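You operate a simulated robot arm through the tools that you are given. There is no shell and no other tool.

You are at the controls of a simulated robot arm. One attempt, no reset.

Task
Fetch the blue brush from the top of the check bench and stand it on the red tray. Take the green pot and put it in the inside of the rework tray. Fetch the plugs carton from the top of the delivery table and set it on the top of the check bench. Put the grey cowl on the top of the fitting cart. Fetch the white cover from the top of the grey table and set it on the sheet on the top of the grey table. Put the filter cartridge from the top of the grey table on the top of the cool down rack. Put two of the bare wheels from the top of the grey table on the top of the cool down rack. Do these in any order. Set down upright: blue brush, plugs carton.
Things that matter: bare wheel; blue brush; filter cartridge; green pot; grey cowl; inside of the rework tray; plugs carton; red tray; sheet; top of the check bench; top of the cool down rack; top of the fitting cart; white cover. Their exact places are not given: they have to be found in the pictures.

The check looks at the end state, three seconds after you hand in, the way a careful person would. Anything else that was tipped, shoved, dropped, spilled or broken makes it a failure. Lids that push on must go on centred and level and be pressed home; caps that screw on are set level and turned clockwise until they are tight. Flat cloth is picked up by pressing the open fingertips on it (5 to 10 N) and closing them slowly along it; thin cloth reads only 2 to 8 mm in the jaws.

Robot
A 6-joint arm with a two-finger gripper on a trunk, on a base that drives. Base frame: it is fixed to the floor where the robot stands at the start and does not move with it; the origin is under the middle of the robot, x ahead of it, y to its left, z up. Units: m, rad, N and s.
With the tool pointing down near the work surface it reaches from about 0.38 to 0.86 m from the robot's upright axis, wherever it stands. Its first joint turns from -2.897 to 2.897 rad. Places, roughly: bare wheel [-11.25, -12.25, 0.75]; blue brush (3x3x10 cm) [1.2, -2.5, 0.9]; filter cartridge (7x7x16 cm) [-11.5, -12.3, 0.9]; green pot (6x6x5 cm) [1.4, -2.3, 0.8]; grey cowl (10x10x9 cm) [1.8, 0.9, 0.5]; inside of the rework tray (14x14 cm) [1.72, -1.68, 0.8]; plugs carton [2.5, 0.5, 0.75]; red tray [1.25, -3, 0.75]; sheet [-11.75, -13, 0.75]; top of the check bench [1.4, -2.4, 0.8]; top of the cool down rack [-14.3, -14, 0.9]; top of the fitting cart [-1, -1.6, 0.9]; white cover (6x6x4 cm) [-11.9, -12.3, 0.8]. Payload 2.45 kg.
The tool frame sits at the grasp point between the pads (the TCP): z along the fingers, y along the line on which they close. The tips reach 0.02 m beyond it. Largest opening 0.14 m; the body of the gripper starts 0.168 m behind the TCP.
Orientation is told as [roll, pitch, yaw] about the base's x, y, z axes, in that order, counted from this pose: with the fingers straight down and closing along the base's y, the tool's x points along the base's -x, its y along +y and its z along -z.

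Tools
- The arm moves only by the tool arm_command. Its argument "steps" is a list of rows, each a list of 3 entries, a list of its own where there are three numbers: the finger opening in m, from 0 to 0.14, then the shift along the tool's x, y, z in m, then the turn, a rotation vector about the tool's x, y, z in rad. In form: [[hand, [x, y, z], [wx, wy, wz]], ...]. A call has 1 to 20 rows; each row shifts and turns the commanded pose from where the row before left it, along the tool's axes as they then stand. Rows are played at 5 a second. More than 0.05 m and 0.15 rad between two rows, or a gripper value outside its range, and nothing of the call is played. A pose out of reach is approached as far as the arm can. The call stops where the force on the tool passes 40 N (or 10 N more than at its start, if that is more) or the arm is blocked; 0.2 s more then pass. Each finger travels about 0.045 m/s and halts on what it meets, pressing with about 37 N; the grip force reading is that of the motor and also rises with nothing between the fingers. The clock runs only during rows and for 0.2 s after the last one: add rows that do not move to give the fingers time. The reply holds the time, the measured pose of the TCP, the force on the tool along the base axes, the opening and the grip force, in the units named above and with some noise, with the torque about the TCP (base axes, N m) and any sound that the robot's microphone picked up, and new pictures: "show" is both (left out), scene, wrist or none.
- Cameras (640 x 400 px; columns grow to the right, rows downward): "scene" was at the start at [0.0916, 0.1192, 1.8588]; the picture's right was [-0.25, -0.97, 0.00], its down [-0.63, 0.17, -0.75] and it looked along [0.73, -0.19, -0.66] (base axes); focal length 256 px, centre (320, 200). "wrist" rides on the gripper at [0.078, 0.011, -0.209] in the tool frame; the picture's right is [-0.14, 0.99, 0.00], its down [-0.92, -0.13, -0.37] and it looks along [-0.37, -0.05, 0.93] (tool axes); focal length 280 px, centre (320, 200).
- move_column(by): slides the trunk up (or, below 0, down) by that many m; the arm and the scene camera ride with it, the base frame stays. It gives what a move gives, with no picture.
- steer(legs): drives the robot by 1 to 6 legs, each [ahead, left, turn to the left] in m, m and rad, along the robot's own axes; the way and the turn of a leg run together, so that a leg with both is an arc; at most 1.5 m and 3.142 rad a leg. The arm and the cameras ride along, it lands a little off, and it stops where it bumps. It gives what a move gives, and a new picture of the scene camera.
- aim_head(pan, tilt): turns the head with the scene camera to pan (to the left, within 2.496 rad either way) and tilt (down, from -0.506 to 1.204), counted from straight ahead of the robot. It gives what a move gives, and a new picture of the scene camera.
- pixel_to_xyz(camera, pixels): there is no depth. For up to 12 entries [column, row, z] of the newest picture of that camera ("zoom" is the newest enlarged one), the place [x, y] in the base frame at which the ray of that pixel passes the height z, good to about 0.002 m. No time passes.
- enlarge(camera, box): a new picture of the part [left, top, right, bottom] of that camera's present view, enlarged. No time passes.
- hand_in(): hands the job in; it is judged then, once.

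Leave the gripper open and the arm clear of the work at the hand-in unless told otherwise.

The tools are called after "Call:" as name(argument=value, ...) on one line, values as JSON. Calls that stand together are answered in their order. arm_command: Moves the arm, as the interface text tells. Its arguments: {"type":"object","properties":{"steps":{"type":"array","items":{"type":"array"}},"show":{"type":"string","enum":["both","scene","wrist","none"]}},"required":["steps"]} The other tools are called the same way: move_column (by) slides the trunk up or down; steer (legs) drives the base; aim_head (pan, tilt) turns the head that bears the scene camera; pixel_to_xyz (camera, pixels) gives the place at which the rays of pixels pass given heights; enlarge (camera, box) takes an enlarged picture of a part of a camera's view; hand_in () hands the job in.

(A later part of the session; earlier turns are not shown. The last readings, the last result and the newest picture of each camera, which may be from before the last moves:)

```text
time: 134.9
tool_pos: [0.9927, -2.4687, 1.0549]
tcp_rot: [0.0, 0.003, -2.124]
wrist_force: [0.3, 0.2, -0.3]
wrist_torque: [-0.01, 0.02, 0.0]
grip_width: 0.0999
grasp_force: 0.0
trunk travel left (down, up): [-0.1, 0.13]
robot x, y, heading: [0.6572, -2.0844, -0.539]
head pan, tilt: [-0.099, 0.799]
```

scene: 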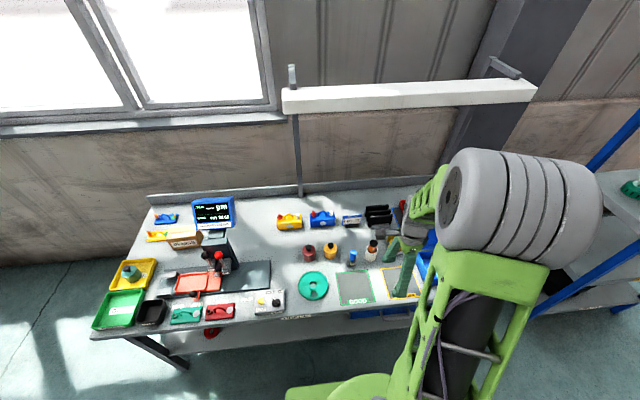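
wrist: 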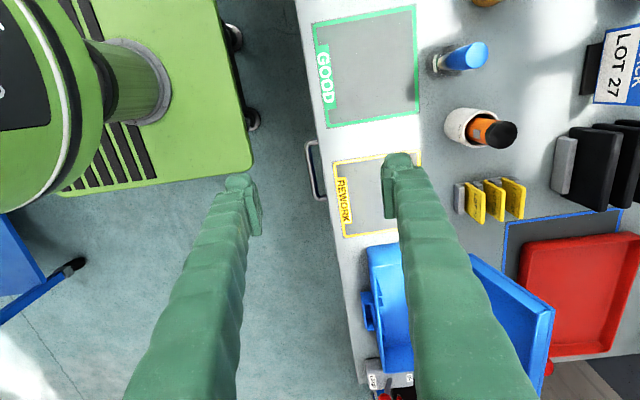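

The blue brush is at wrist (437,64) base to (480,54) top. The red tray is at (580,290), behind the open blue box lid.

Call:
pixel_to_xyz(camera="wrist", pixels=[[437, 64, 0.795], [478, 54, 0.895], [522, 262, 0.8], [615, 235, 0.8], [552, 357, 0.8], [555, 312, 0.9], [472, 258, 0.9], [555, 312, 1.0], [612, 355, 0.8], [460, 200, 0.8], [370, 250, 0.85], [385, 370, 0.85]])

Call:
enlarge(camera="wrist", box=[400, 20, 560, 160])

Call:
enlarge(camera="scene", box=[270, 180, 450, 310])

```text
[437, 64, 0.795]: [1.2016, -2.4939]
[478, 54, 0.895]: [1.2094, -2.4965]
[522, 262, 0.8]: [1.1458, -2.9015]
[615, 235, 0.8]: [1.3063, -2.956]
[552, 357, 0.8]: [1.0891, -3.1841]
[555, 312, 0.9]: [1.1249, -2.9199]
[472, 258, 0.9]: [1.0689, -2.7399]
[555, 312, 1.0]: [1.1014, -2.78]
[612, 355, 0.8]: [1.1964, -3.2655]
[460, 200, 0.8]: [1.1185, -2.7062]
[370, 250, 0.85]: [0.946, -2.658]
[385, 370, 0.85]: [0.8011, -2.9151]
```

```text
2.86 times, centred on (480, 90) of wrist
```

zoom: 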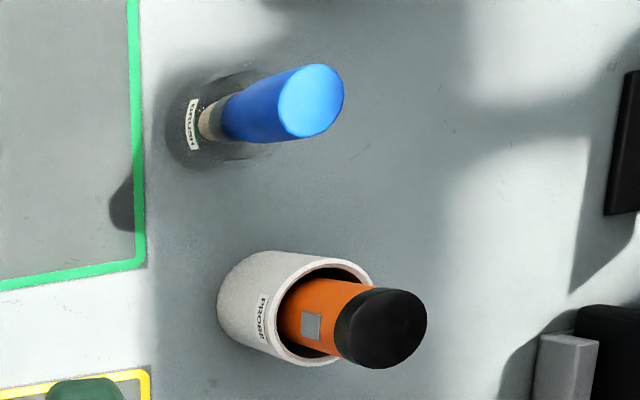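

```text
3.08 times, centred on (360, 245) of scene
```

zoom: 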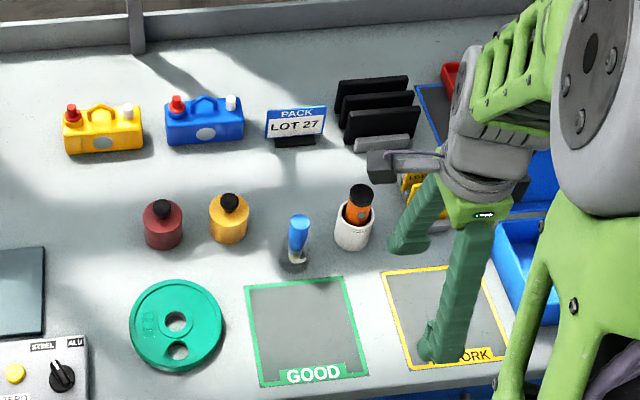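

The brush seems to stand in a small clear cup labelled BRUSH, so I must lift it straight up. I move above it.

Call:
arm_command(steps=[[0.1, [0.015, 0.0326, 0], [0, 0, 0]], [0.1, [0.015, 0.0326, 0], [0, 0, 0]], [0.1, [0.015, 0.0326, 0], [0, 0, 0]], [0.1, [0.015, 0.0326, 0], [0, 0, 0]], [0.1, [0.015, 0.0326, 0], [0, 0, 0]], [0.1, [0.0147, 0.0323, 0], [0, 0, 0]], [0.1, [0, 0, 0.04], [0, 0, 0]], [0.1, [0, 0, 0.04], [0, 0, 0]], [0.1, [0, 0, 0], [0, 0, 0]]])

Call:
enlarge(camera="wrist", box=[250, 100, 390, 240])

```text
time: 136.9
tool_pos: [1.2043, -2.4942, 0.9725]
tcp_rot: [0.002, 0.002, -2.125]
wrist_force: [0.3, -0.6, -1.0]
wrist_torque: [0.0, 0.02, -0.01]
grip_width: 0.0999
grasp_force: 0.0
trunk travel left (down, up): [-0.1, 0.13]
robot x, y, heading: [0.6558, -2.0779, -0.546]
head pan, tilt: [-0.099, 0.799]
```

scene: 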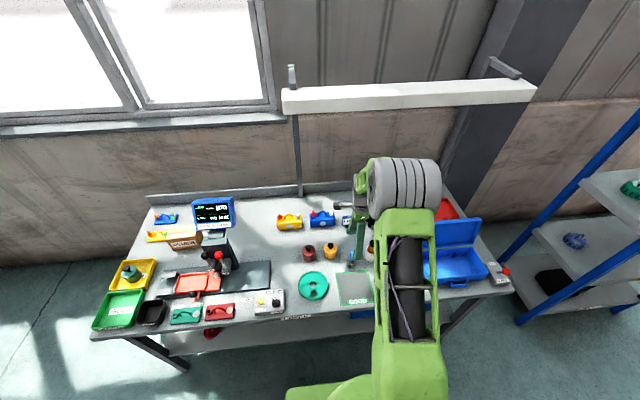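
wrist: 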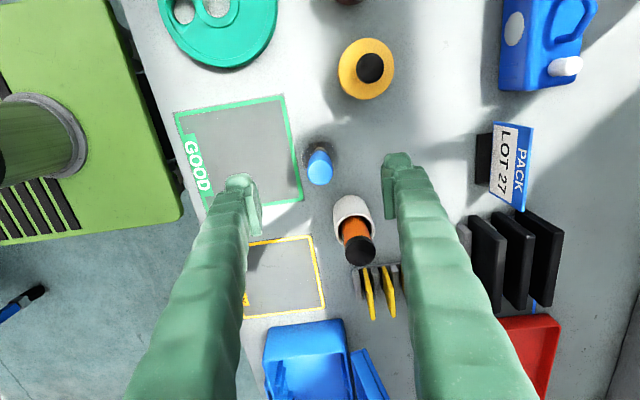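

```text
2.86 times, centred on (320, 170) of wrist
```

zoom: 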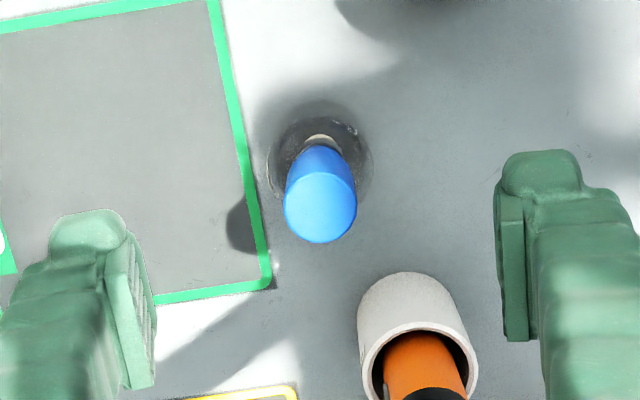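

I shift -0.004 in x, lower to TCP z 0.866, and close on the handle.

Call:
arm_command(steps=[[0.1, [-0.004, 0, 0.03], [0, 0, 0]], [0.08, [0, 0, 0.04], [0, 0, 0]], [0.08, [0, 0, 0.036], [0, 0, 0]], [0.08, [0, 0, 0], [0, 0, 0]]], show="wrist")

```text
time: 137.9
tool_pos: [1.1995, -2.4975, 0.8679]
tcp_rot: [0.0, 0.003, -2.124]
wrist_force: [0.2, 0.2, 0.0]
wrist_torque: [-0.05, -0.04, -0.03]
grip_width: 0.0801
grasp_force: 0.0
trunk travel left (down, up): [-0.1, 0.13]
robot x, y, heading: [0.657, -2.0824, -0.54]
head pan, tilt: [-0.099, 0.799]
```

wrist: 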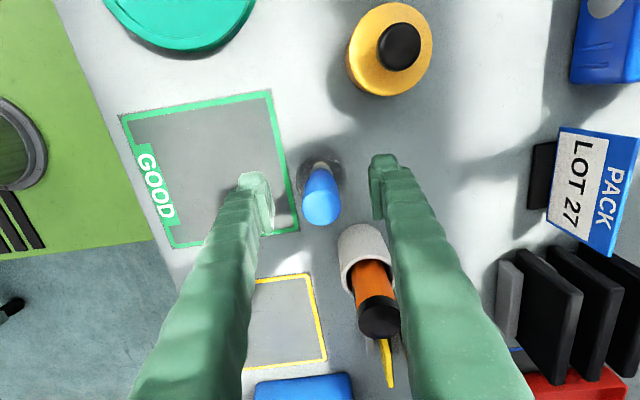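

Centred. Closing.

Call:
arm_command(steps=[[0.015, [0, 0, 0], [0, 0, 0]], [0.015, [0, 0, 0], [0, 0, 0]], [0.015, [0, 0, 0], [0, 0, 0]], [0.015, [0, 0, 0], [0, 0, 0]], [0.015, [0, 0, 0], [0, 0, 0]], [0.015, [0, 0, 0], [0, 0, 0]]], show="wrist")

```text
time: 139.3
tool_pos: [1.2015, -2.4976, 0.8683]
tcp_rot: [0.0, 0.002, -2.124]
wrist_force: [0.1, 0.4, 0.9]
wrist_torque: [0.02, 0.0, 0.01]
grip_width: 0.0228
grasp_force: 37.1
trunk travel left (down, up): [-0.1, 0.13]
robot x, y, heading: [0.6609, -2.078, -0.536]
head pan, tilt: [-0.099, 0.799]
```

wrist: 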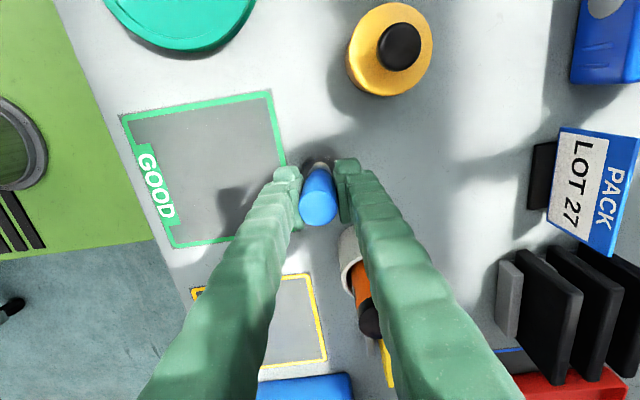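

Gripped at 0.023 m. I lift slowly straight up and look whether the cup stays.

Call:
arm_command(steps=[[0.015, [0, 0, -0.015], [0, 0, 0]], [0.015, [0, 0, -0.02], [0, 0, 0]], [0.015, [0, 0, -0.025], [0, 0, 0]], [0.015, [0, 0, 0], [0, 0, 0]]], show="wrist")

Call:
enlarge(camera="wrist", box=[240, 100, 400, 240])

Call:
enlarge(camera="scene", box=[290, 200, 410, 300])

```text
time: 140.3
tool_pos: [1.2024, -2.4971, 0.9281]
tcp_rot: [-0.002, 0.001, -2.124]
wrist_force: [0.9, -0.4, -0.7]
wrist_torque: [0.01, -0.02, -0.01]
grip_width: 0.023
grasp_force: 37.3
trunk travel left (down, up): [-0.1, 0.13]
robot x, y, heading: [0.6573, -2.0845, -0.543]
head pan, tilt: [-0.099, 0.799]
```

wrist: 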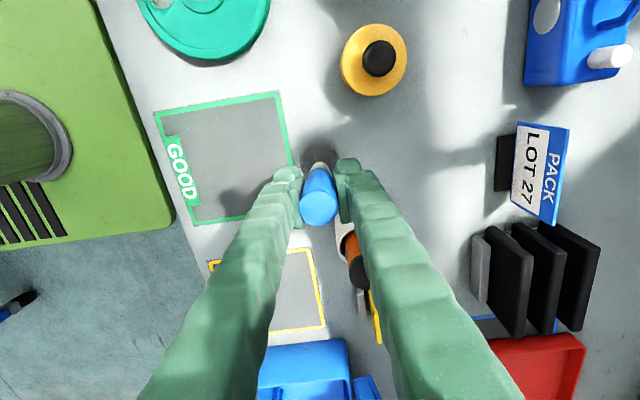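

```text
2.86 times, centred on (320, 170) of wrist
```

zoom: 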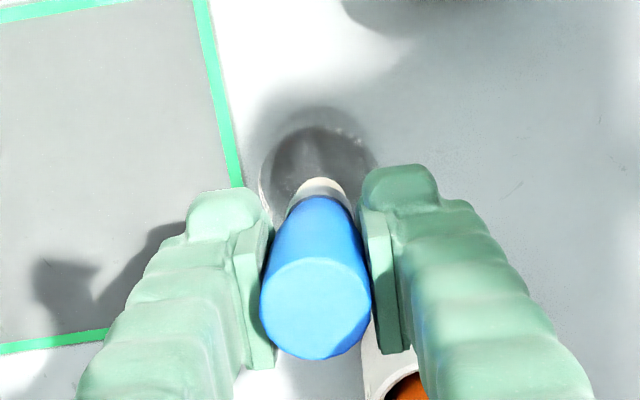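

```text
4.00 times, centred on (350, 250) of scene
```

zoom: 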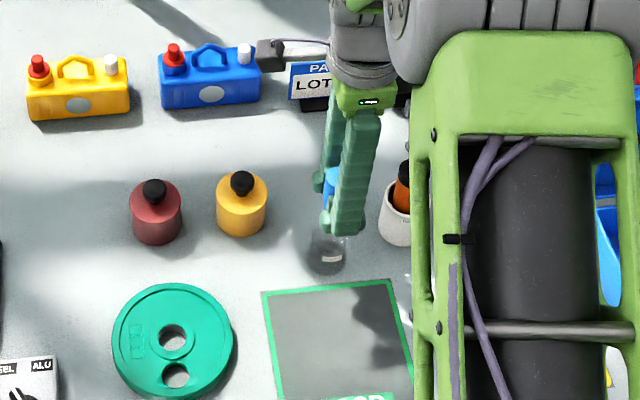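

The cup stays put and the brush is free. I check the lamp bar ends (288,100)-(535,90) in the scene view and the red tray.

Call:
pixel_to_xyz(camera="scene", pixels=[[283, 113, 1.45], [535, 102, 1.45], [283, 113, 1.4], [535, 102, 1.4], [536, 84, 1.47], [300, 190, 0.9], [460, 210, 0.8], [480, 250, 0.97]])

Call:
arm_command(steps=[[0.015, [0, 0, -0.04], [0, 0, 0]], [0.015, [0, 0, -0.04], [0, 0, 0]], [0.015, [0, 0, -0.04], [0, 0, 0]], [0.015, [0, -0.04, 0], [0, 0, 0]], [0.015, [0, -0.04, 0], [0, 0, 0]], [0.015, [0, -0.04, 0], [0, 0, 0]], [0.015, [0, 0, 0], [0, 0, 0]]])

```text
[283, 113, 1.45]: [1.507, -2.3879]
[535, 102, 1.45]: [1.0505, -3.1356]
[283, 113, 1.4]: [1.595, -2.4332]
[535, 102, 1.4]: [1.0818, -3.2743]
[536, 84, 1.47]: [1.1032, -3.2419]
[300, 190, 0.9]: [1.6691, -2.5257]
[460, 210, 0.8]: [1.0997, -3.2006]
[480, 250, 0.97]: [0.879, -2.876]
```

```text
time: 141.9
tool_pos: [1.1055, -2.4345, 1.0486]
tcp_rot: [-0.001, 0.002, -2.121]
wrist_force: [-0.7, 0.2, -0.1]
wrist_torque: [0.03, 0.01, 0.0]
grip_width: 0.0226
grasp_force: 36.6
trunk travel left (down, up): [-0.1, 0.13]
robot x, y, heading: [0.6573, -2.0842, -0.54]
head pan, tilt: [-0.099, 0.799]
```

scene: 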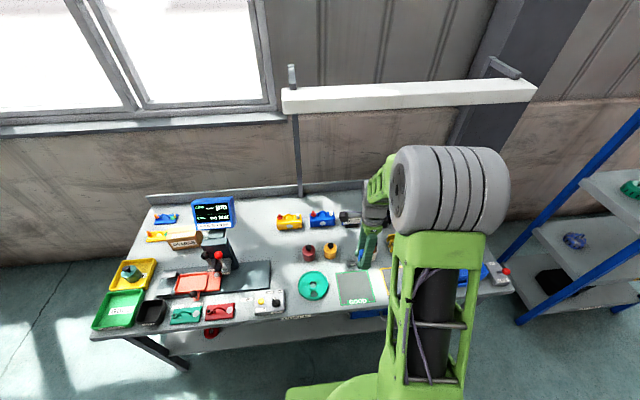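
wrist: 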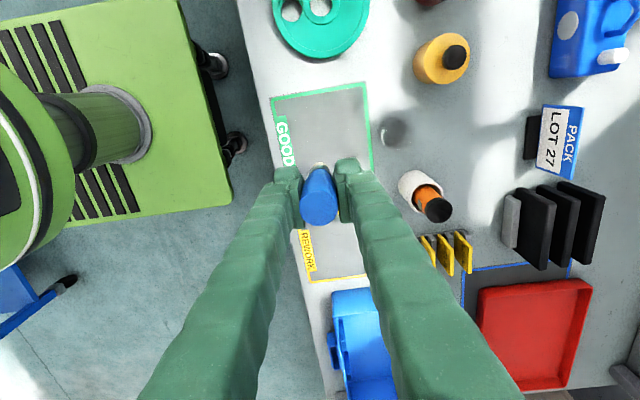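

I query the red tray's rim corners at wrist (478,290), (592,281), (568,387), plus the black rack and lid.

Call:
pixel_to_xyz(camera="wrist", pixels=[[478, 290, 0.81], [592, 281, 0.81], [568, 387, 0.81], [523, 391, 0.81], [555, 190, 0.88], [605, 198, 0.88], [548, 270, 0.88], [505, 195, 0.8], [332, 290, 0.86], [465, 235, 0.85]])

Call:
enlarge(camera="wrist", box=[420, 170, 640, 400])

```text
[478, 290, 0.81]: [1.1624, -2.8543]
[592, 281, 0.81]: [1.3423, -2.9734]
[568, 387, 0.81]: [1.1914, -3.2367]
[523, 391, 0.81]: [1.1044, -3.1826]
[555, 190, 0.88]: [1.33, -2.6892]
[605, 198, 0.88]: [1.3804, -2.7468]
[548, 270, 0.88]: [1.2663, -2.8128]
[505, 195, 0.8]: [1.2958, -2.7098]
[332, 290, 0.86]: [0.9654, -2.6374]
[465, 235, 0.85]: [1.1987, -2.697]
```

```text
1.74 times, centred on (530, 285) of wrist
```

zoom: 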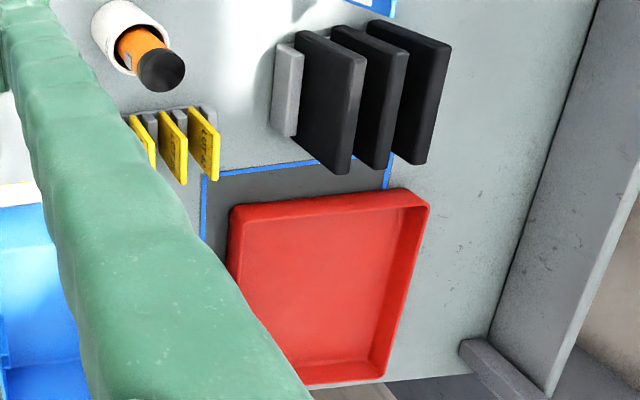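

The red tray spans roughly 0.22 x 0.30 m, centred near (1.26,-3.05), under the lamp bar and behind the blue box lid. I drive right and look at the lid with the wrist camera.

Call:
steer(legs=[[-0.12, 0, 0.025], [0, -0.35, 0]])

Call:
arm_command(steps=[[0.015, [0, 0, 0], [0, 0, 0]]])

```text
time: 146.4
tool_pos: [0.8385, -2.6657, 1.0488]
tcp_rot: [-0.002, 0.002, -2.093]
wrist_force: [-0.1, 0.1, 0.0]
wrist_torque: [0.0, 0.01, 0.02]
grip_width: 0.0228
grasp_force: 37.1
trunk travel left (down, up): [-0.1, 0.13]
robot x, y, heading: [0.381, -2.3244, -0.515]
head pan, tilt: [-0.099, 0.799]
```

scene: 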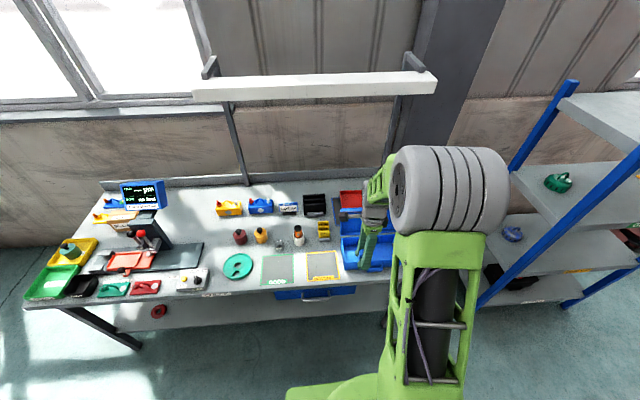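

```text
time: 146.8
tool_pos: [0.8387, -2.665, 1.048]
tcp_rot: [-0.001, 0.001, -2.095]
wrist_force: [0.5, 1.2, -0.4]
wrist_torque: [-0.04, 0.0, -0.03]
grip_width: 0.0227
grasp_force: 37.0
trunk travel left (down, up): [-0.1, 0.13]
robot x, y, heading: [0.3803, -2.3253, -0.513]
head pan, tilt: [-0.099, 0.799]
```

scene: 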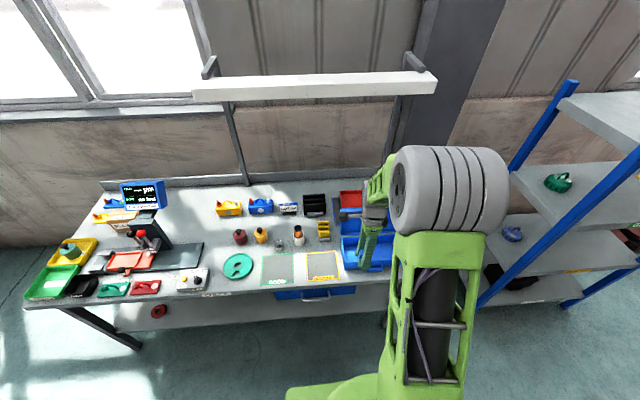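
wrist: 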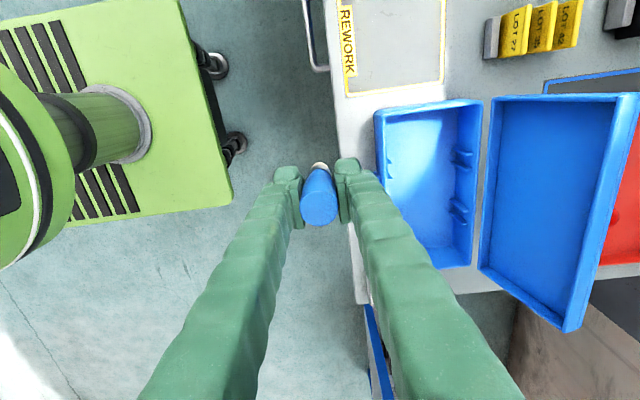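

Call:
enlarge(camera="scene", box=[290, 160, 410, 290])

Call:
pixel_to_xyz(camera="wrist", pixels=[[492, 97, 0.84], [636, 93, 0.9], [636, 93, 0.95], [636, 93, 1.0], [575, 331, 0.95], [480, 265, 0.84], [575, 331, 0.9]])

```text
3.08 times, centred on (350, 225) of scene
```

zoom: 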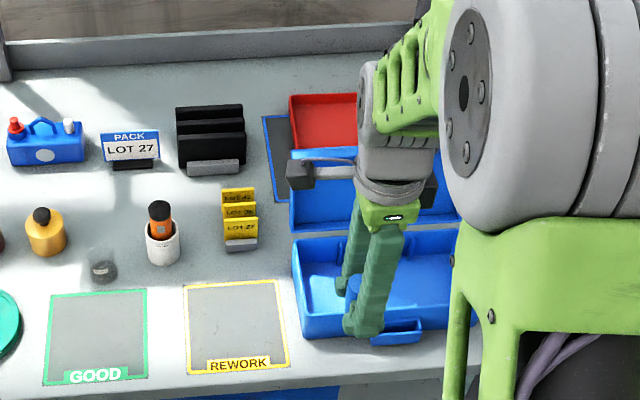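

```text
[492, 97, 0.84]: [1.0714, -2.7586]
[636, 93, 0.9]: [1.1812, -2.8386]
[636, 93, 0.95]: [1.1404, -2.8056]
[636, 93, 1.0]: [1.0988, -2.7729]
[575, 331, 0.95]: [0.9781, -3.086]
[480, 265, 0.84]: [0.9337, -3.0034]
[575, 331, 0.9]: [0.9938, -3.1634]
```

The lid's top is near z 0.99 at depth about 0.22 m. I raise the brush to TCP 1.11, pull back, then drive ahead 0.22 m.

Call:
arm_command(steps=[[0.015, [0, -0.03, -0.03], [0, 0, 0]], [0.015, [0, -0.03, -0.03], [0, 0, 0]], [0.015, [0, 0, 0], [0, 0, 0]]], show="none")

Call:
steer(legs=[[0.22, 0, 0]])

Call:
arm_command(steps=[[0.015, [0, 0, 0], [0, 0, 0]]], show="wrist")

```text
time: 147.6
tool_pos: [0.7862, -2.637, 1.1104]
tcp_rot: [-0.003, -0.001, -2.095]
wrist_force: [0.0, -0.1, 0.0]
wrist_torque: [0.03, 0.04, -0.04]
grip_width: 0.0229
grasp_force: 37.0
trunk travel left (down, up): [-0.1, 0.13]
robot x, y, heading: [0.3787, -2.3294, -0.509]
head pan, tilt: [-0.099, 0.799]
```

```text
time: 149.3
tool_pos: [0.9723, -2.7422, 1.1093]
tcp_rot: [-0.002, 0.002, -2.094]
wrist_force: [-0.2, 0.7, -0.3]
wrist_torque: [0.02, 0.08, 0.0]
grip_width: 0.0228
grasp_force: 36.8
trunk travel left (down, up): [-0.1, 0.13]
robot x, y, heading: [0.5669, -2.4303, -0.512]
head pan, tilt: [-0.099, 0.799]
```

scene: 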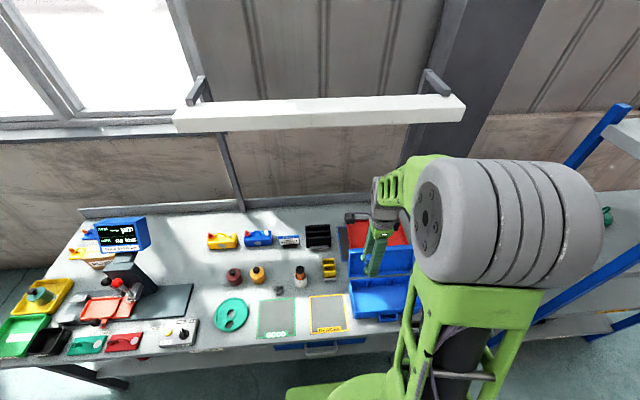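

```text
time: 149.7
tool_pos: [0.9721, -2.7424, 1.1093]
tcp_rot: [0.0, 0.002, -2.093]
wrist_force: [-0.5, 0.7, -0.1]
wrist_torque: [0.0, 0.05, -0.03]
grip_width: 0.0228
grasp_force: 37.2
trunk travel left (down, up): [-0.1, 0.13]
robot x, y, heading: [0.5685, -2.4313, -0.51]
head pan, tilt: [-0.099, 0.799]
```

wrist: 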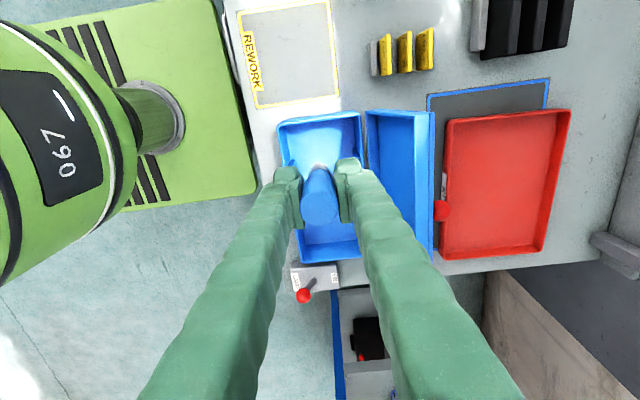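

Call:
pixel_to_xyz(camera="wrist", pixels=[[447, 122, 0.82], [570, 112, 0.82], [540, 258, 0.82], [440, 260, 0.82], [443, 210, 0.85], [490, 185, 0.805], [432, 112, 0.99], [428, 255, 0.99]])

Call:
enlarge(camera="wrist", box=[350, 80, 590, 280])

```text
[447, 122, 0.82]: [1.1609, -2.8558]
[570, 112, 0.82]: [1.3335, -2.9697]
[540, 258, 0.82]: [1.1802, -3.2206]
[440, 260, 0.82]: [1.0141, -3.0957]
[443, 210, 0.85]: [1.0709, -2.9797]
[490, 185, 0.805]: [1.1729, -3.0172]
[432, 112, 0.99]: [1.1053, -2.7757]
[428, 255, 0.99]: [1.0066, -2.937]
```

```text
2.00 times, centred on (470, 180) of wrist
```

zoom: 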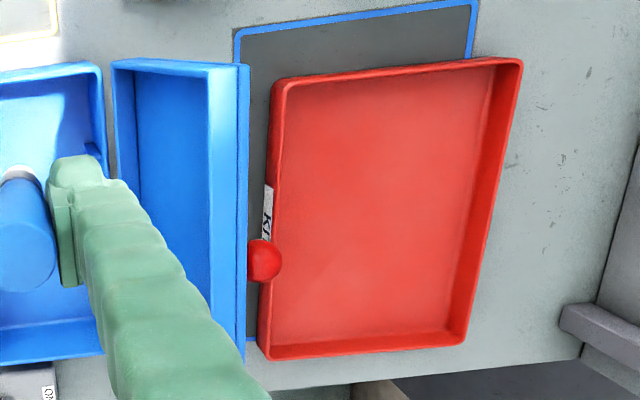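

I go over the lid to just above the tray's front edge, then lower behind it to TCP 0.95.

Call:
arm_command(steps=[[0.015, [-0.0435, 0, 0], [0, 0, 0]], [0.015, [-0.0435, 0, 0], [0, 0, 0]], [0.015, [0, 0.0407, 0], [0, 0, 0]], [0.015, [0, 0.0407, 0], [0, 0, 0]], [0.015, [0, 0.0407, 0], [0, 0, 0]], [0.015, [0, 0.0407, 0], [0, 0, 0]], [0.015, [0, 0.0407, 0], [0, 0, 0]], [0.015, [0, 0, 0], [0, 0, 0]]])

```text
time: 151.5
tool_pos: [1.1047, -2.9199, 1.1069]
tcp_rot: [0.002, 0.001, -2.094]
wrist_force: [0.2, 0.0, -1.1]
wrist_torque: [0.01, -0.01, -0.01]
grip_width: 0.0228
grasp_force: 37.2
trunk travel left (down, up): [-0.1, 0.13]
robot x, y, heading: [0.5653, -2.4283, -0.515]
head pan, tilt: [-0.099, 0.799]
```

scene: 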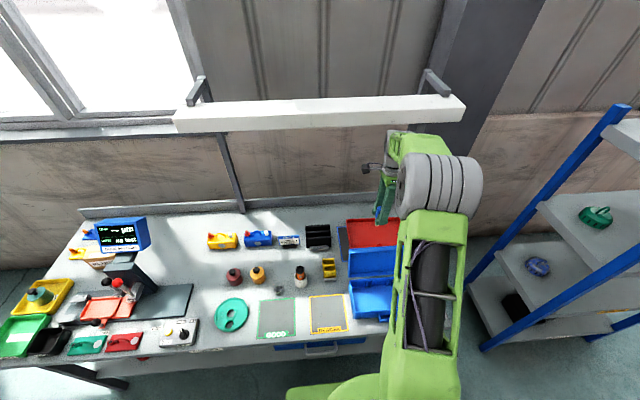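
wrist: 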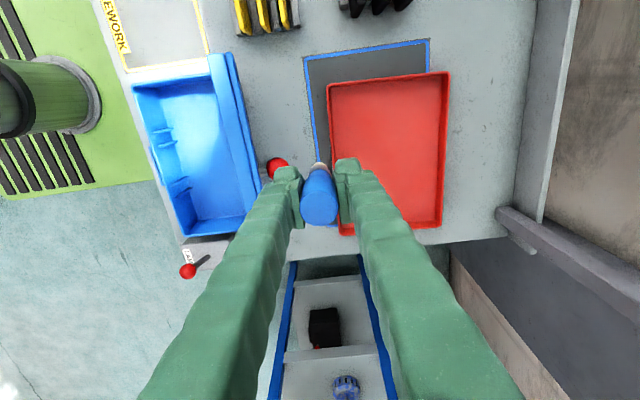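

Call:
pixel_to_xyz(camera="wrist", pixels=[[277, 167, 0.82], [277, 167, 0.85], [277, 167, 0.9], [277, 167, 0.95], [277, 167, 1.0], [330, 85, 0.82], [450, 72, 0.82], [438, 225, 0.82]])

Call:
enlarge(camera="wrist", box=[200, 60, 400, 240])

```text
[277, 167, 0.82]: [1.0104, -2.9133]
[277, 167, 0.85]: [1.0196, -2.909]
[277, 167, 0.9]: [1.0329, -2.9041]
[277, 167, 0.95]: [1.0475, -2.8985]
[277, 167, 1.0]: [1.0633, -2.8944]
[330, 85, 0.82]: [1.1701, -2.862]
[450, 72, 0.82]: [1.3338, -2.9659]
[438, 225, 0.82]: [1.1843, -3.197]
```

```text
2.22 times, centred on (300, 150) of wrist
```

zoom: 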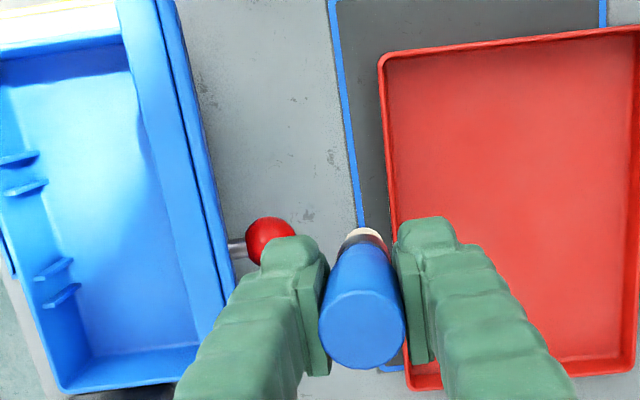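

The red ball is the lid's handle, at about z 0.97, (1.056,-2.90). I shift away from it (tool +x 0.035, +y 0.018) and then lower to about 0.95.

Call:
arm_command(steps=[[0.015, [0.035, 0.018, 0], [0, 0, 0]], [0.015, [0, 0, 0.03], [0, 0, 0]], [0.015, [0, 0, 0.04], [0, 0, 0]], [0.015, [0, 0, 0.04], [0, 0, 0]], [0.015, [0, 0, 0.04], [0, 0, 0]], [0.015, [0, 0, 0], [0, 0, 0]]])

```text
time: 152.9
tool_pos: [1.1357, -2.9004, 0.9607]
tcp_rot: [0.0, 0.003, -2.094]
wrist_force: [0.0, 0.3, -1.2]
wrist_torque: [0.03, -0.01, -0.01]
grip_width: 0.0228
grasp_force: 37.6
trunk travel left (down, up): [-0.1, 0.13]
robot x, y, heading: [0.5681, -2.4305, -0.513]
head pan, tilt: [-0.099, 0.799]
```

scene: 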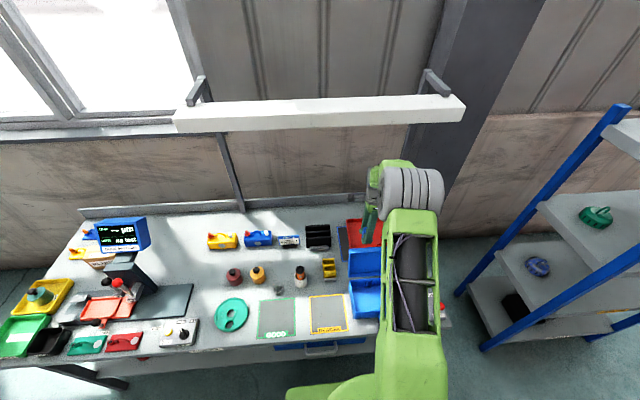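
wrist: 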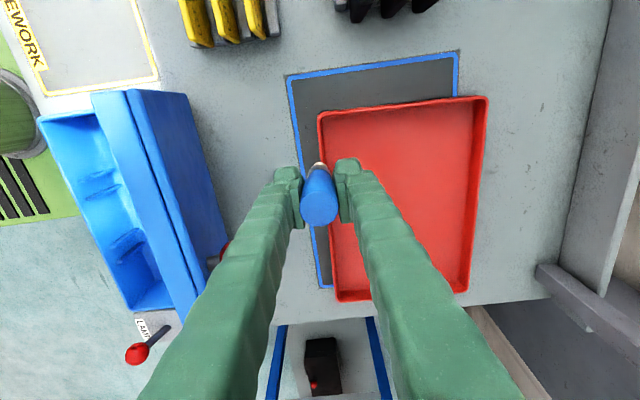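

Clear of the lid. I advance 0.09 m over the tray and lower to about 0.885.

Call:
arm_command(steps=[[0.015, [-0.013, 0.045, 0], [0, 0, 0]], [0.015, [-0.013, 0.045, 0], [0, 0, 0]], [0.015, [0, 0, 0.04], [0, 0, 0]], [0.015, [0, 0, 0.035], [0, 0, 0]], [0.015, [0, 0, 0], [0, 0, 0]]])

```text
time: 154.1
tool_pos: [1.2042, -2.9647, 0.8866]
tcp_rot: [0.001, 0.0, -2.093]
wrist_force: [-0.2, -0.8, 0.3]
wrist_torque: [-0.02, 0.01, 0.02]
grip_width: 0.0228
grasp_force: 37.1
trunk travel left (down, up): [-0.1, 0.13]
robot x, y, heading: [0.5596, -2.4286, -0.512]
head pan, tilt: [-0.099, 0.799]
```

scene: 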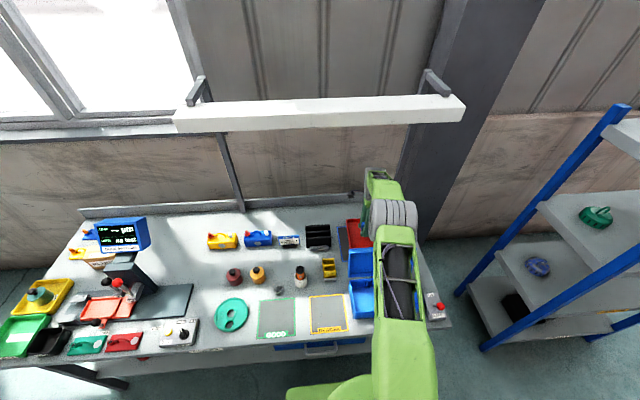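
wrist: 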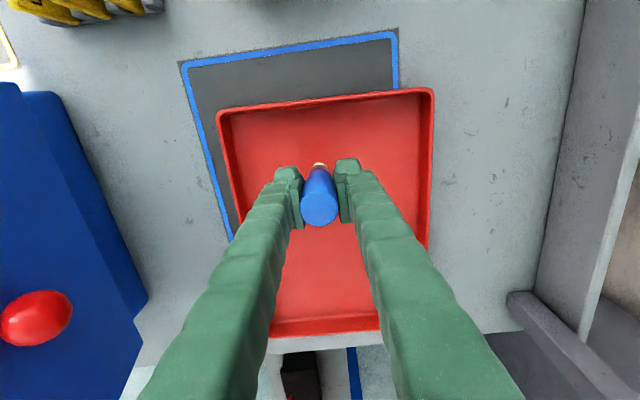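

Over the tray. I lower slowly to contact.

Call:
arm_command(steps=[[0.015, [0, 0, 0.007], [0, 0, 0]], [0.015, [0, 0, 0.005], [0, 0, 0]], [0.015, [0, 0, 0], [0, 0, 0]]], show="none")

Call:
arm_command(steps=[[0.015, [0, 0, 0.003], [0, 0, 0]], [0.015, [0, 0, 0], [0, 0, 0]]], show="none")

Call:
arm_command(steps=[[0.015, [0, 0, 0.003], [0, 0, 0]], [0.015, [0, 0, 0], [0, 0, 0]]], show="none")

```text
time: 154.9
tool_pos: [1.2023, -2.9652, 0.8734]
tcp_rot: [0.0, 0.0, -2.095]
wrist_force: [-0.2, 1.0, -0.6]
wrist_torque: [0.01, 0.0, -0.01]
grip_width: 0.0226
grasp_force: 37.2
trunk travel left (down, up): [-0.1, 0.13]
robot x, y, heading: [0.5665, -2.4322, -0.509]
head pan, tilt: [-0.099, 0.799]
```

```text
time: 155.5
tool_pos: [1.2023, -2.9653, 0.8703]
tcp_rot: [-0.001, 0.002, -2.094]
wrist_force: [-0.8, -0.4, 0.1]
wrist_torque: [-0.02, 0.02, -0.02]
grip_width: 0.0228
grasp_force: 36.8
trunk travel left (down, up): [-0.1, 0.13]
robot x, y, heading: [0.5657, -2.432, -0.517]
head pan, tilt: [-0.099, 0.799]
```

```text
time: 156.1
tool_pos: [1.203, -2.9668, 0.868]
tcp_rot: [-0.001, 0.001, -2.096]
wrist_force: [-0.1, 0.0, -0.8]
wrist_torque: [0.02, 0.0, 0.04]
grip_width: 0.0228
grasp_force: 37.1
trunk travel left (down, up): [-0.1, 0.13]
robot x, y, heading: [0.5661, -2.4308, -0.509]
head pan, tilt: [-0.099, 0.799]
```

Call:
arm_command(steps=[[0.015, [0, 0, 0.002], [0, 0, 0]], [0.015, [0, 0, 0], [0, 0, 0]]], show="none")

Call:
arm_command(steps=[[0.015, [0, 0, 0.002], [0, 0, 0]], [0.015, [0, 0, 0], [0, 0, 0]]], show="none")

Call:
arm_command(steps=[[0.015, [0, 0, 0.002], [0, 0, 0]], [0.015, [0, 0, 0], [0, 0, 0]]], show="wrist")

```text
time: 156.7
tool_pos: [1.2026, -2.9646, 0.8646]
tcp_rot: [0.0, 0.002, -2.093]
wrist_force: [-0.7, 0.6, 1.5]
wrist_torque: [0.06, 0.02, 0.03]
grip_width: 0.0226
grasp_force: 36.9
trunk travel left (down, up): [-0.1, 0.13]
robot x, y, heading: [0.5645, -2.4305, -0.513]
head pan, tilt: [-0.099, 0.799]
```

```text
time: 157.3
tool_pos: [1.2027, -2.9667, 0.8641]
tcp_rot: [0.001, 0.001, -2.095]
wrist_force: [-0.6, -0.2, 10.2]
wrist_torque: [0.07, 0.03, -0.01]
grip_width: 0.0228
grasp_force: 37.0
trunk travel left (down, up): [-0.1, 0.13]
robot x, y, heading: [0.5669, -2.4316, -0.508]
head pan, tilt: [-0.099, 0.799]
```

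```text
time: 157.9
tool_pos: [1.2024, -2.9656, 0.8631]
tcp_rot: [0.004, 0.0, -2.095]
wrist_force: [-1.0, -1.3, 27.2]
wrist_torque: [0.07, 0.05, 0.04]
grip_width: 0.0228
grasp_force: 36.8
trunk travel left (down, up): [-0.1, 0.13]
robot x, y, heading: [0.5679, -2.4273, -0.51]
head pan, tilt: [-0.099, 0.799]
```

wrist: 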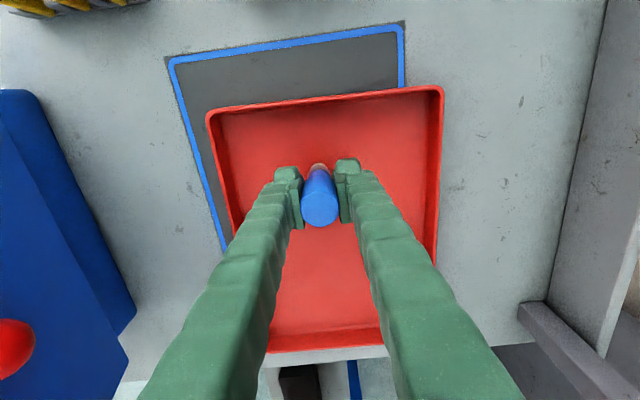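

Contact (27 N). I relieve 2.5 mm and open.

Call:
arm_command(steps=[[0.015, [0, 0, -0.0025], [0, 0, 0]], [0.015, [0, 0, 0], [0, 0, 0]], [0.03, [0, 0, 0], [0, 0, 0]], [0.04, [0, 0, 0], [0, 0, 0]], [0.06, [0, 0, 0], [0, 0, 0]], [0.07, [0, 0, 0], [0, 0, 0]], [0.07, [0, 0, 0], [0, 0, 0]]], show="wrist")

```text
time: 159.5
tool_pos: [1.2028, -2.9662, 0.862]
tcp_rot: [0.0, 0.002, -2.095]
wrist_force: [1.1, 0.1, 0.9]
wrist_torque: [0.01, 0.01, -0.01]
grip_width: 0.0698
grasp_force: 0.0
trunk travel left (down, up): [-0.1, 0.13]
robot x, y, heading: [0.567, -2.4286, -0.516]
head pan, tilt: [-0.099, 0.799]
```

wrist: 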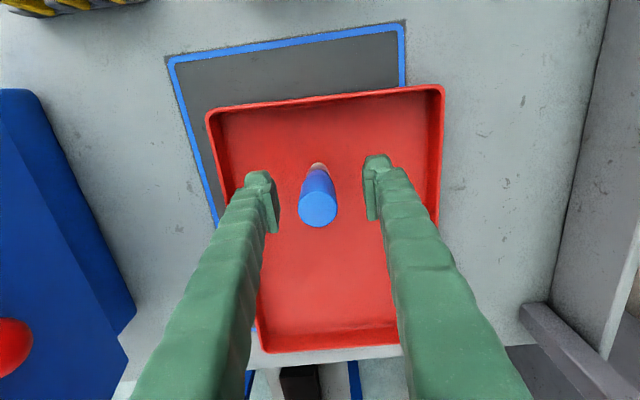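

The brush stands upright. I rise to 0.94, then leave the way I came.

Call:
arm_command(steps=[[0.07, [0, 0, -0.03], [0, 0, 0]], [0.07, [0, 0, -0.03], [0, 0, 0]], [0.07, [0, 0, -0.03], [0, 0, 0]], [0.07, [0, 0, 0], [0, 0, 0]]], show="wrist")

```text
time: 160.5
tool_pos: [1.2049, -2.9667, 0.9516]
tcp_rot: [0.001, 0.001, -2.094]
wrist_force: [0.5, -0.2, -0.6]
wrist_torque: [0.04, -0.02, -0.01]
grip_width: 0.07
grasp_force: 0.1
trunk travel left (down, up): [-0.1, 0.13]
robot x, y, heading: [0.5641, -2.4265, -0.514]
head pan, tilt: [-0.099, 0.799]
```

wrist: 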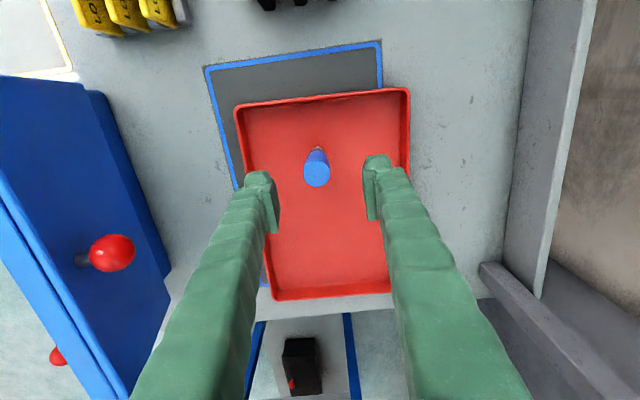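

Call:
arm_command(steps=[[0.02, [0, 0, -0.009], [0, 0, 0]], [0.02, [0, 0, 0], [0, 0, 0]], [0.02, [0.013, -0.045, 0], [0, 0, 0]], [0.02, [0.013, -0.043, 0], [0, 0, 0]], [0.02, [0, 0, -0.04], [0, 0, 0]], [0.02, [0, 0, -0.04], [0, 0, 0]], [0.02, [0, 0, -0.04], [0, 0, 0]], [0.02, [0, 0, -0.03], [0, 0, 0]], [0.02, [0, -0.04, 0], [0, 0, 0]], [0.02, [0, -0.04, 0], [0, 0, 0]], [0.02, [0, -0.04, 0], [0, 0, 0]], [0.02, [0, -0.04, 0], [0, 0, 0]], [0.02, [0, -0.04, 0], [0, 0, 0]], [0.02, [0, -0.04, 0], [0, 0, 0]], [0.02, [0, 0, 0], [0, 0, 0]]])

Call:
enlarge(camera="scene", box=[220, 160, 460, 330])

```text
time: 163.7
tool_pos: [0.9301, -2.776, 1.1124]
tcp_rot: [-0.001, 0.001, -2.095]
wrist_force: [1.3, -0.3, -0.5]
wrist_torque: [-0.04, 0.02, 0.01]
grip_width: 0.0204
grasp_force: 0.2
trunk travel left (down, up): [-0.1, 0.13]
robot x, y, heading: [0.5663, -2.4291, -0.514]
head pan, tilt: [-0.099, 0.799]
```

scene: 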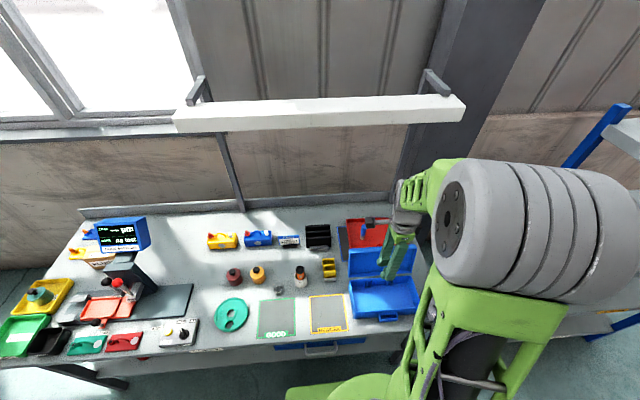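
wrist: 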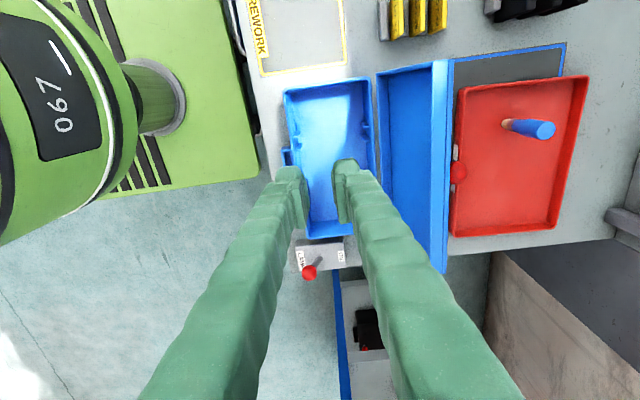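

```text
2.35 times, centred on (340, 245) of scene
```

zoom: 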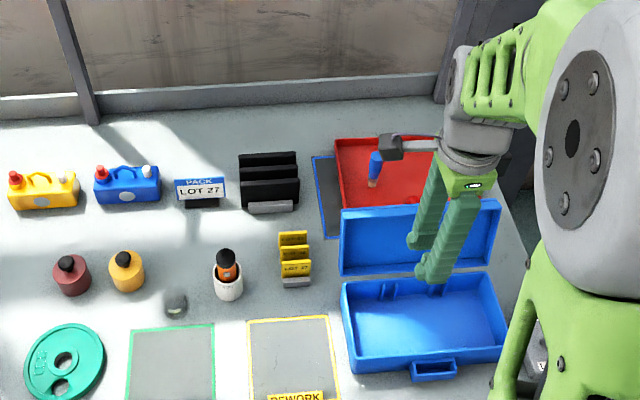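

The brush stands in the red tray. Next comes the cowl. First I look behind at the fitting cart for free space.

Call:
aim_head(pan=2.45, tilt=0.7)

Call:
enlarge(camera="scene", box=[0, 50, 320, 300])

```text
time: 166.0
tool_pos: [0.9303, -2.7758, 1.1125]
tcp_rot: [-0.001, 0.001, -2.096]
wrist_force: [0.1, 0.7, -0.4]
wrist_torque: [-0.02, 0.0, -0.03]
grip_width: 0.0201
grasp_force: 0.1
trunk travel left (down, up): [-0.1, 0.13]
robot x, y, heading: [0.5675, -2.4286, -0.515]
head pan, tilt: [2.45, 0.7]
```

scene: 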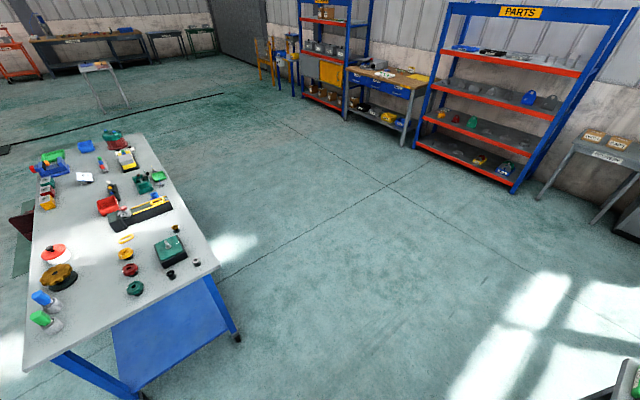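

```text
1.60 times, centred on (160, 175) of scene
```

zoom: 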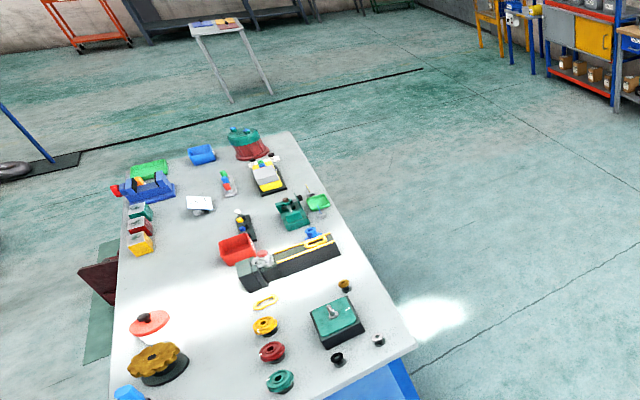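

Call:
pixel_to_xyz(camera="zoom", pixels=[[415, 345, 0.8], [415, 345, 0.85], [415, 345, 0.75], [290, 133, 0.8], [195, 290, 0.8], [240, 330, 0.8], [180, 240, 0.8], [160, 350, 0.8], [265, 325, 0.8], [245, 275, 0.8], [138, 240, 0.8], [345, 240, 0.8]])

```text
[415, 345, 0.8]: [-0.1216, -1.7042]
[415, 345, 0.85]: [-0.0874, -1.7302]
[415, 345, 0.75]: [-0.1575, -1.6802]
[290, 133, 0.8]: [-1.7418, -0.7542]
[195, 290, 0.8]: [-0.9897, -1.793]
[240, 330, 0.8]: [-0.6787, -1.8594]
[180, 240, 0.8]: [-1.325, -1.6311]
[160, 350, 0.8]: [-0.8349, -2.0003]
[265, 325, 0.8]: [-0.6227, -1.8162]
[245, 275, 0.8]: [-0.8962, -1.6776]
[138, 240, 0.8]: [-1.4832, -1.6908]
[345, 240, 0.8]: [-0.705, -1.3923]
```

The cart has free spots near its middle. I back off, turn toward the parts shelf (heading about 1.04) and bring the tool back to its straight-ahead orientation.

Call:
steer(legs=[[-0.3, 0, 0], [0, 0, 1.555]])

Call:
arm_command(steps=[[0.02, [0, 0, 0], [0, 0, -0.15]], [0.02, [0, 0, 0], [0, 0, -0.15]], [0.02, [0, 0, 0], [0, 0, -0.15]], [0.02, [0, 0, 0], [0, 0, -0.15]], [0.02, [0, 0, 0], [0, 0, -0.15]], [0.02, [0, 0, 0], [0, 0, -0.15]], [0.02, [0, 0, 0], [0, 0, -0.15]], [0.02, [0, 0, 0], [0, 0, -0.15]], [0.02, [0, 0, 0], [0, 0, -0.15]], [0.02, [0, 0, 0], [0, 0, -0.15]], [0.02, [0, 0, 0], [0, 0, -0.08]]], show="none")

Call:
aim_head(pan=1.0, tilt=0.6)

```text
time: 171.8
tool_pos: [0.6535, -1.9256, 1.1111]
tcp_rot: [0.002, 0.001, -0.549]
wrist_force: [0.1, 0.2, -0.4]
wrist_torque: [0.02, -0.04, 0.02]
grip_width: 0.0202
grasp_force: 0.0
trunk travel left (down, up): [-0.1, 0.13]
robot x, y, heading: [0.2973, -2.2806, 1.036]
head pan, tilt: [2.45, 0.7]
```

scene: 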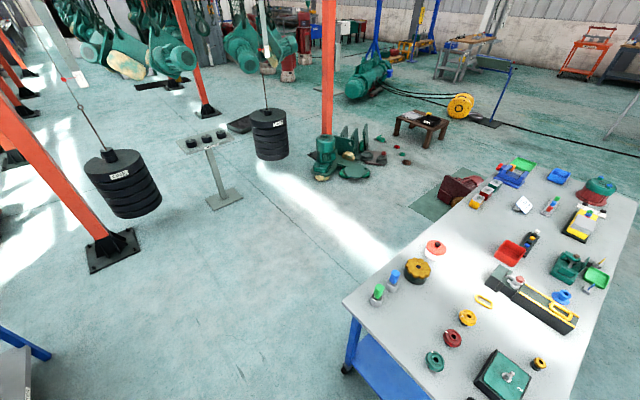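

```text
time: 174.2
tool_pos: [0.6532, -1.9264, 1.1114]
tcp_rot: [0.004, 0.0, 1.032]
wrist_force: [0.3, 0.8, -0.5]
wrist_torque: [-0.02, 0.05, 0.03]
grip_width: 0.0198
grasp_force: 0.1
trunk travel left (down, up): [-0.1, 0.13]
robot x, y, heading: [0.2984, -2.2826, 1.035]
head pan, tilt: [2.45, 0.7]
```

```text
time: 175.8
tool_pos: [0.6537, -1.9267, 1.1114]
tcp_rot: [0.002, 0.0, 1.029]
wrist_force: [0.1, 1.0, -0.9]
wrist_torque: [-0.02, 0.0, 0.02]
grip_width: 0.02
grasp_force: 0.1
trunk travel left (down, up): [-0.1, 0.13]
robot x, y, heading: [0.2993, -2.2814, 1.037]
head pan, tilt: [1.0, 0.6]
```

scene: 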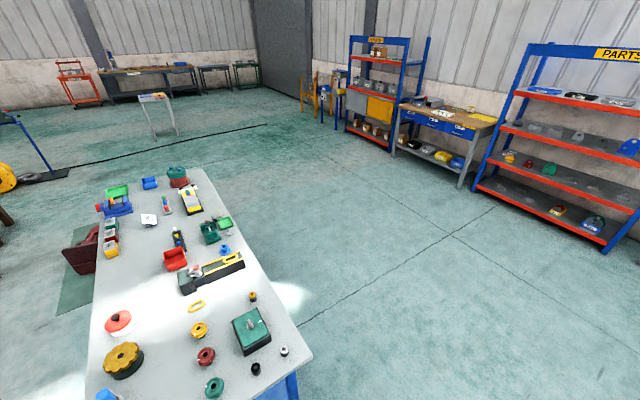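

Call:
aim_head(pan=1.75, tilt=0.75)

Call:
enlarge(camera="scene", box=[200, 60, 520, 300])

```text
time: 176.9
tool_pos: [0.6535, -1.9262, 1.111]
tcp_rot: [0.002, 0.0, 1.03]
wrist_force: [-1.3, -0.6, -0.8]
wrist_torque: [0.01, 0.01, 0.02]
grip_width: 0.02
grasp_force: 0.1
trunk travel left (down, up): [-0.1, 0.13]
robot x, y, heading: [0.3008, -2.2801, 1.03]
head pan, tilt: [1.751, 0.75]
```

scene: 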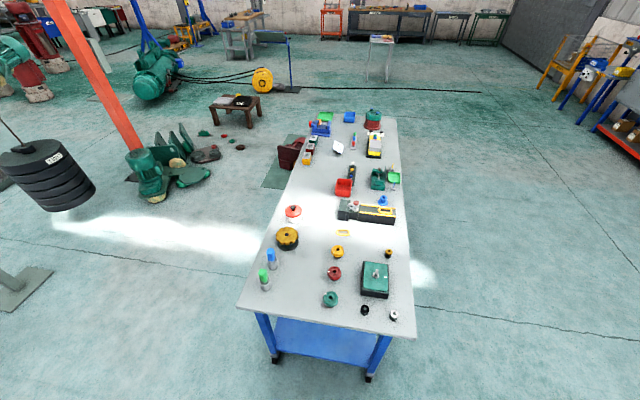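

```text
1.67 times, centred on (360, 180) of scene
```

zoom: 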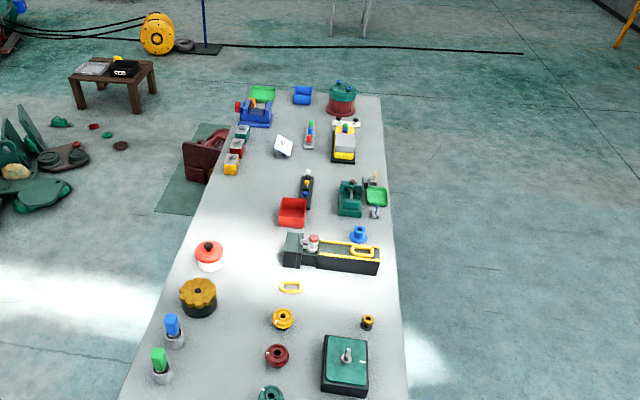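

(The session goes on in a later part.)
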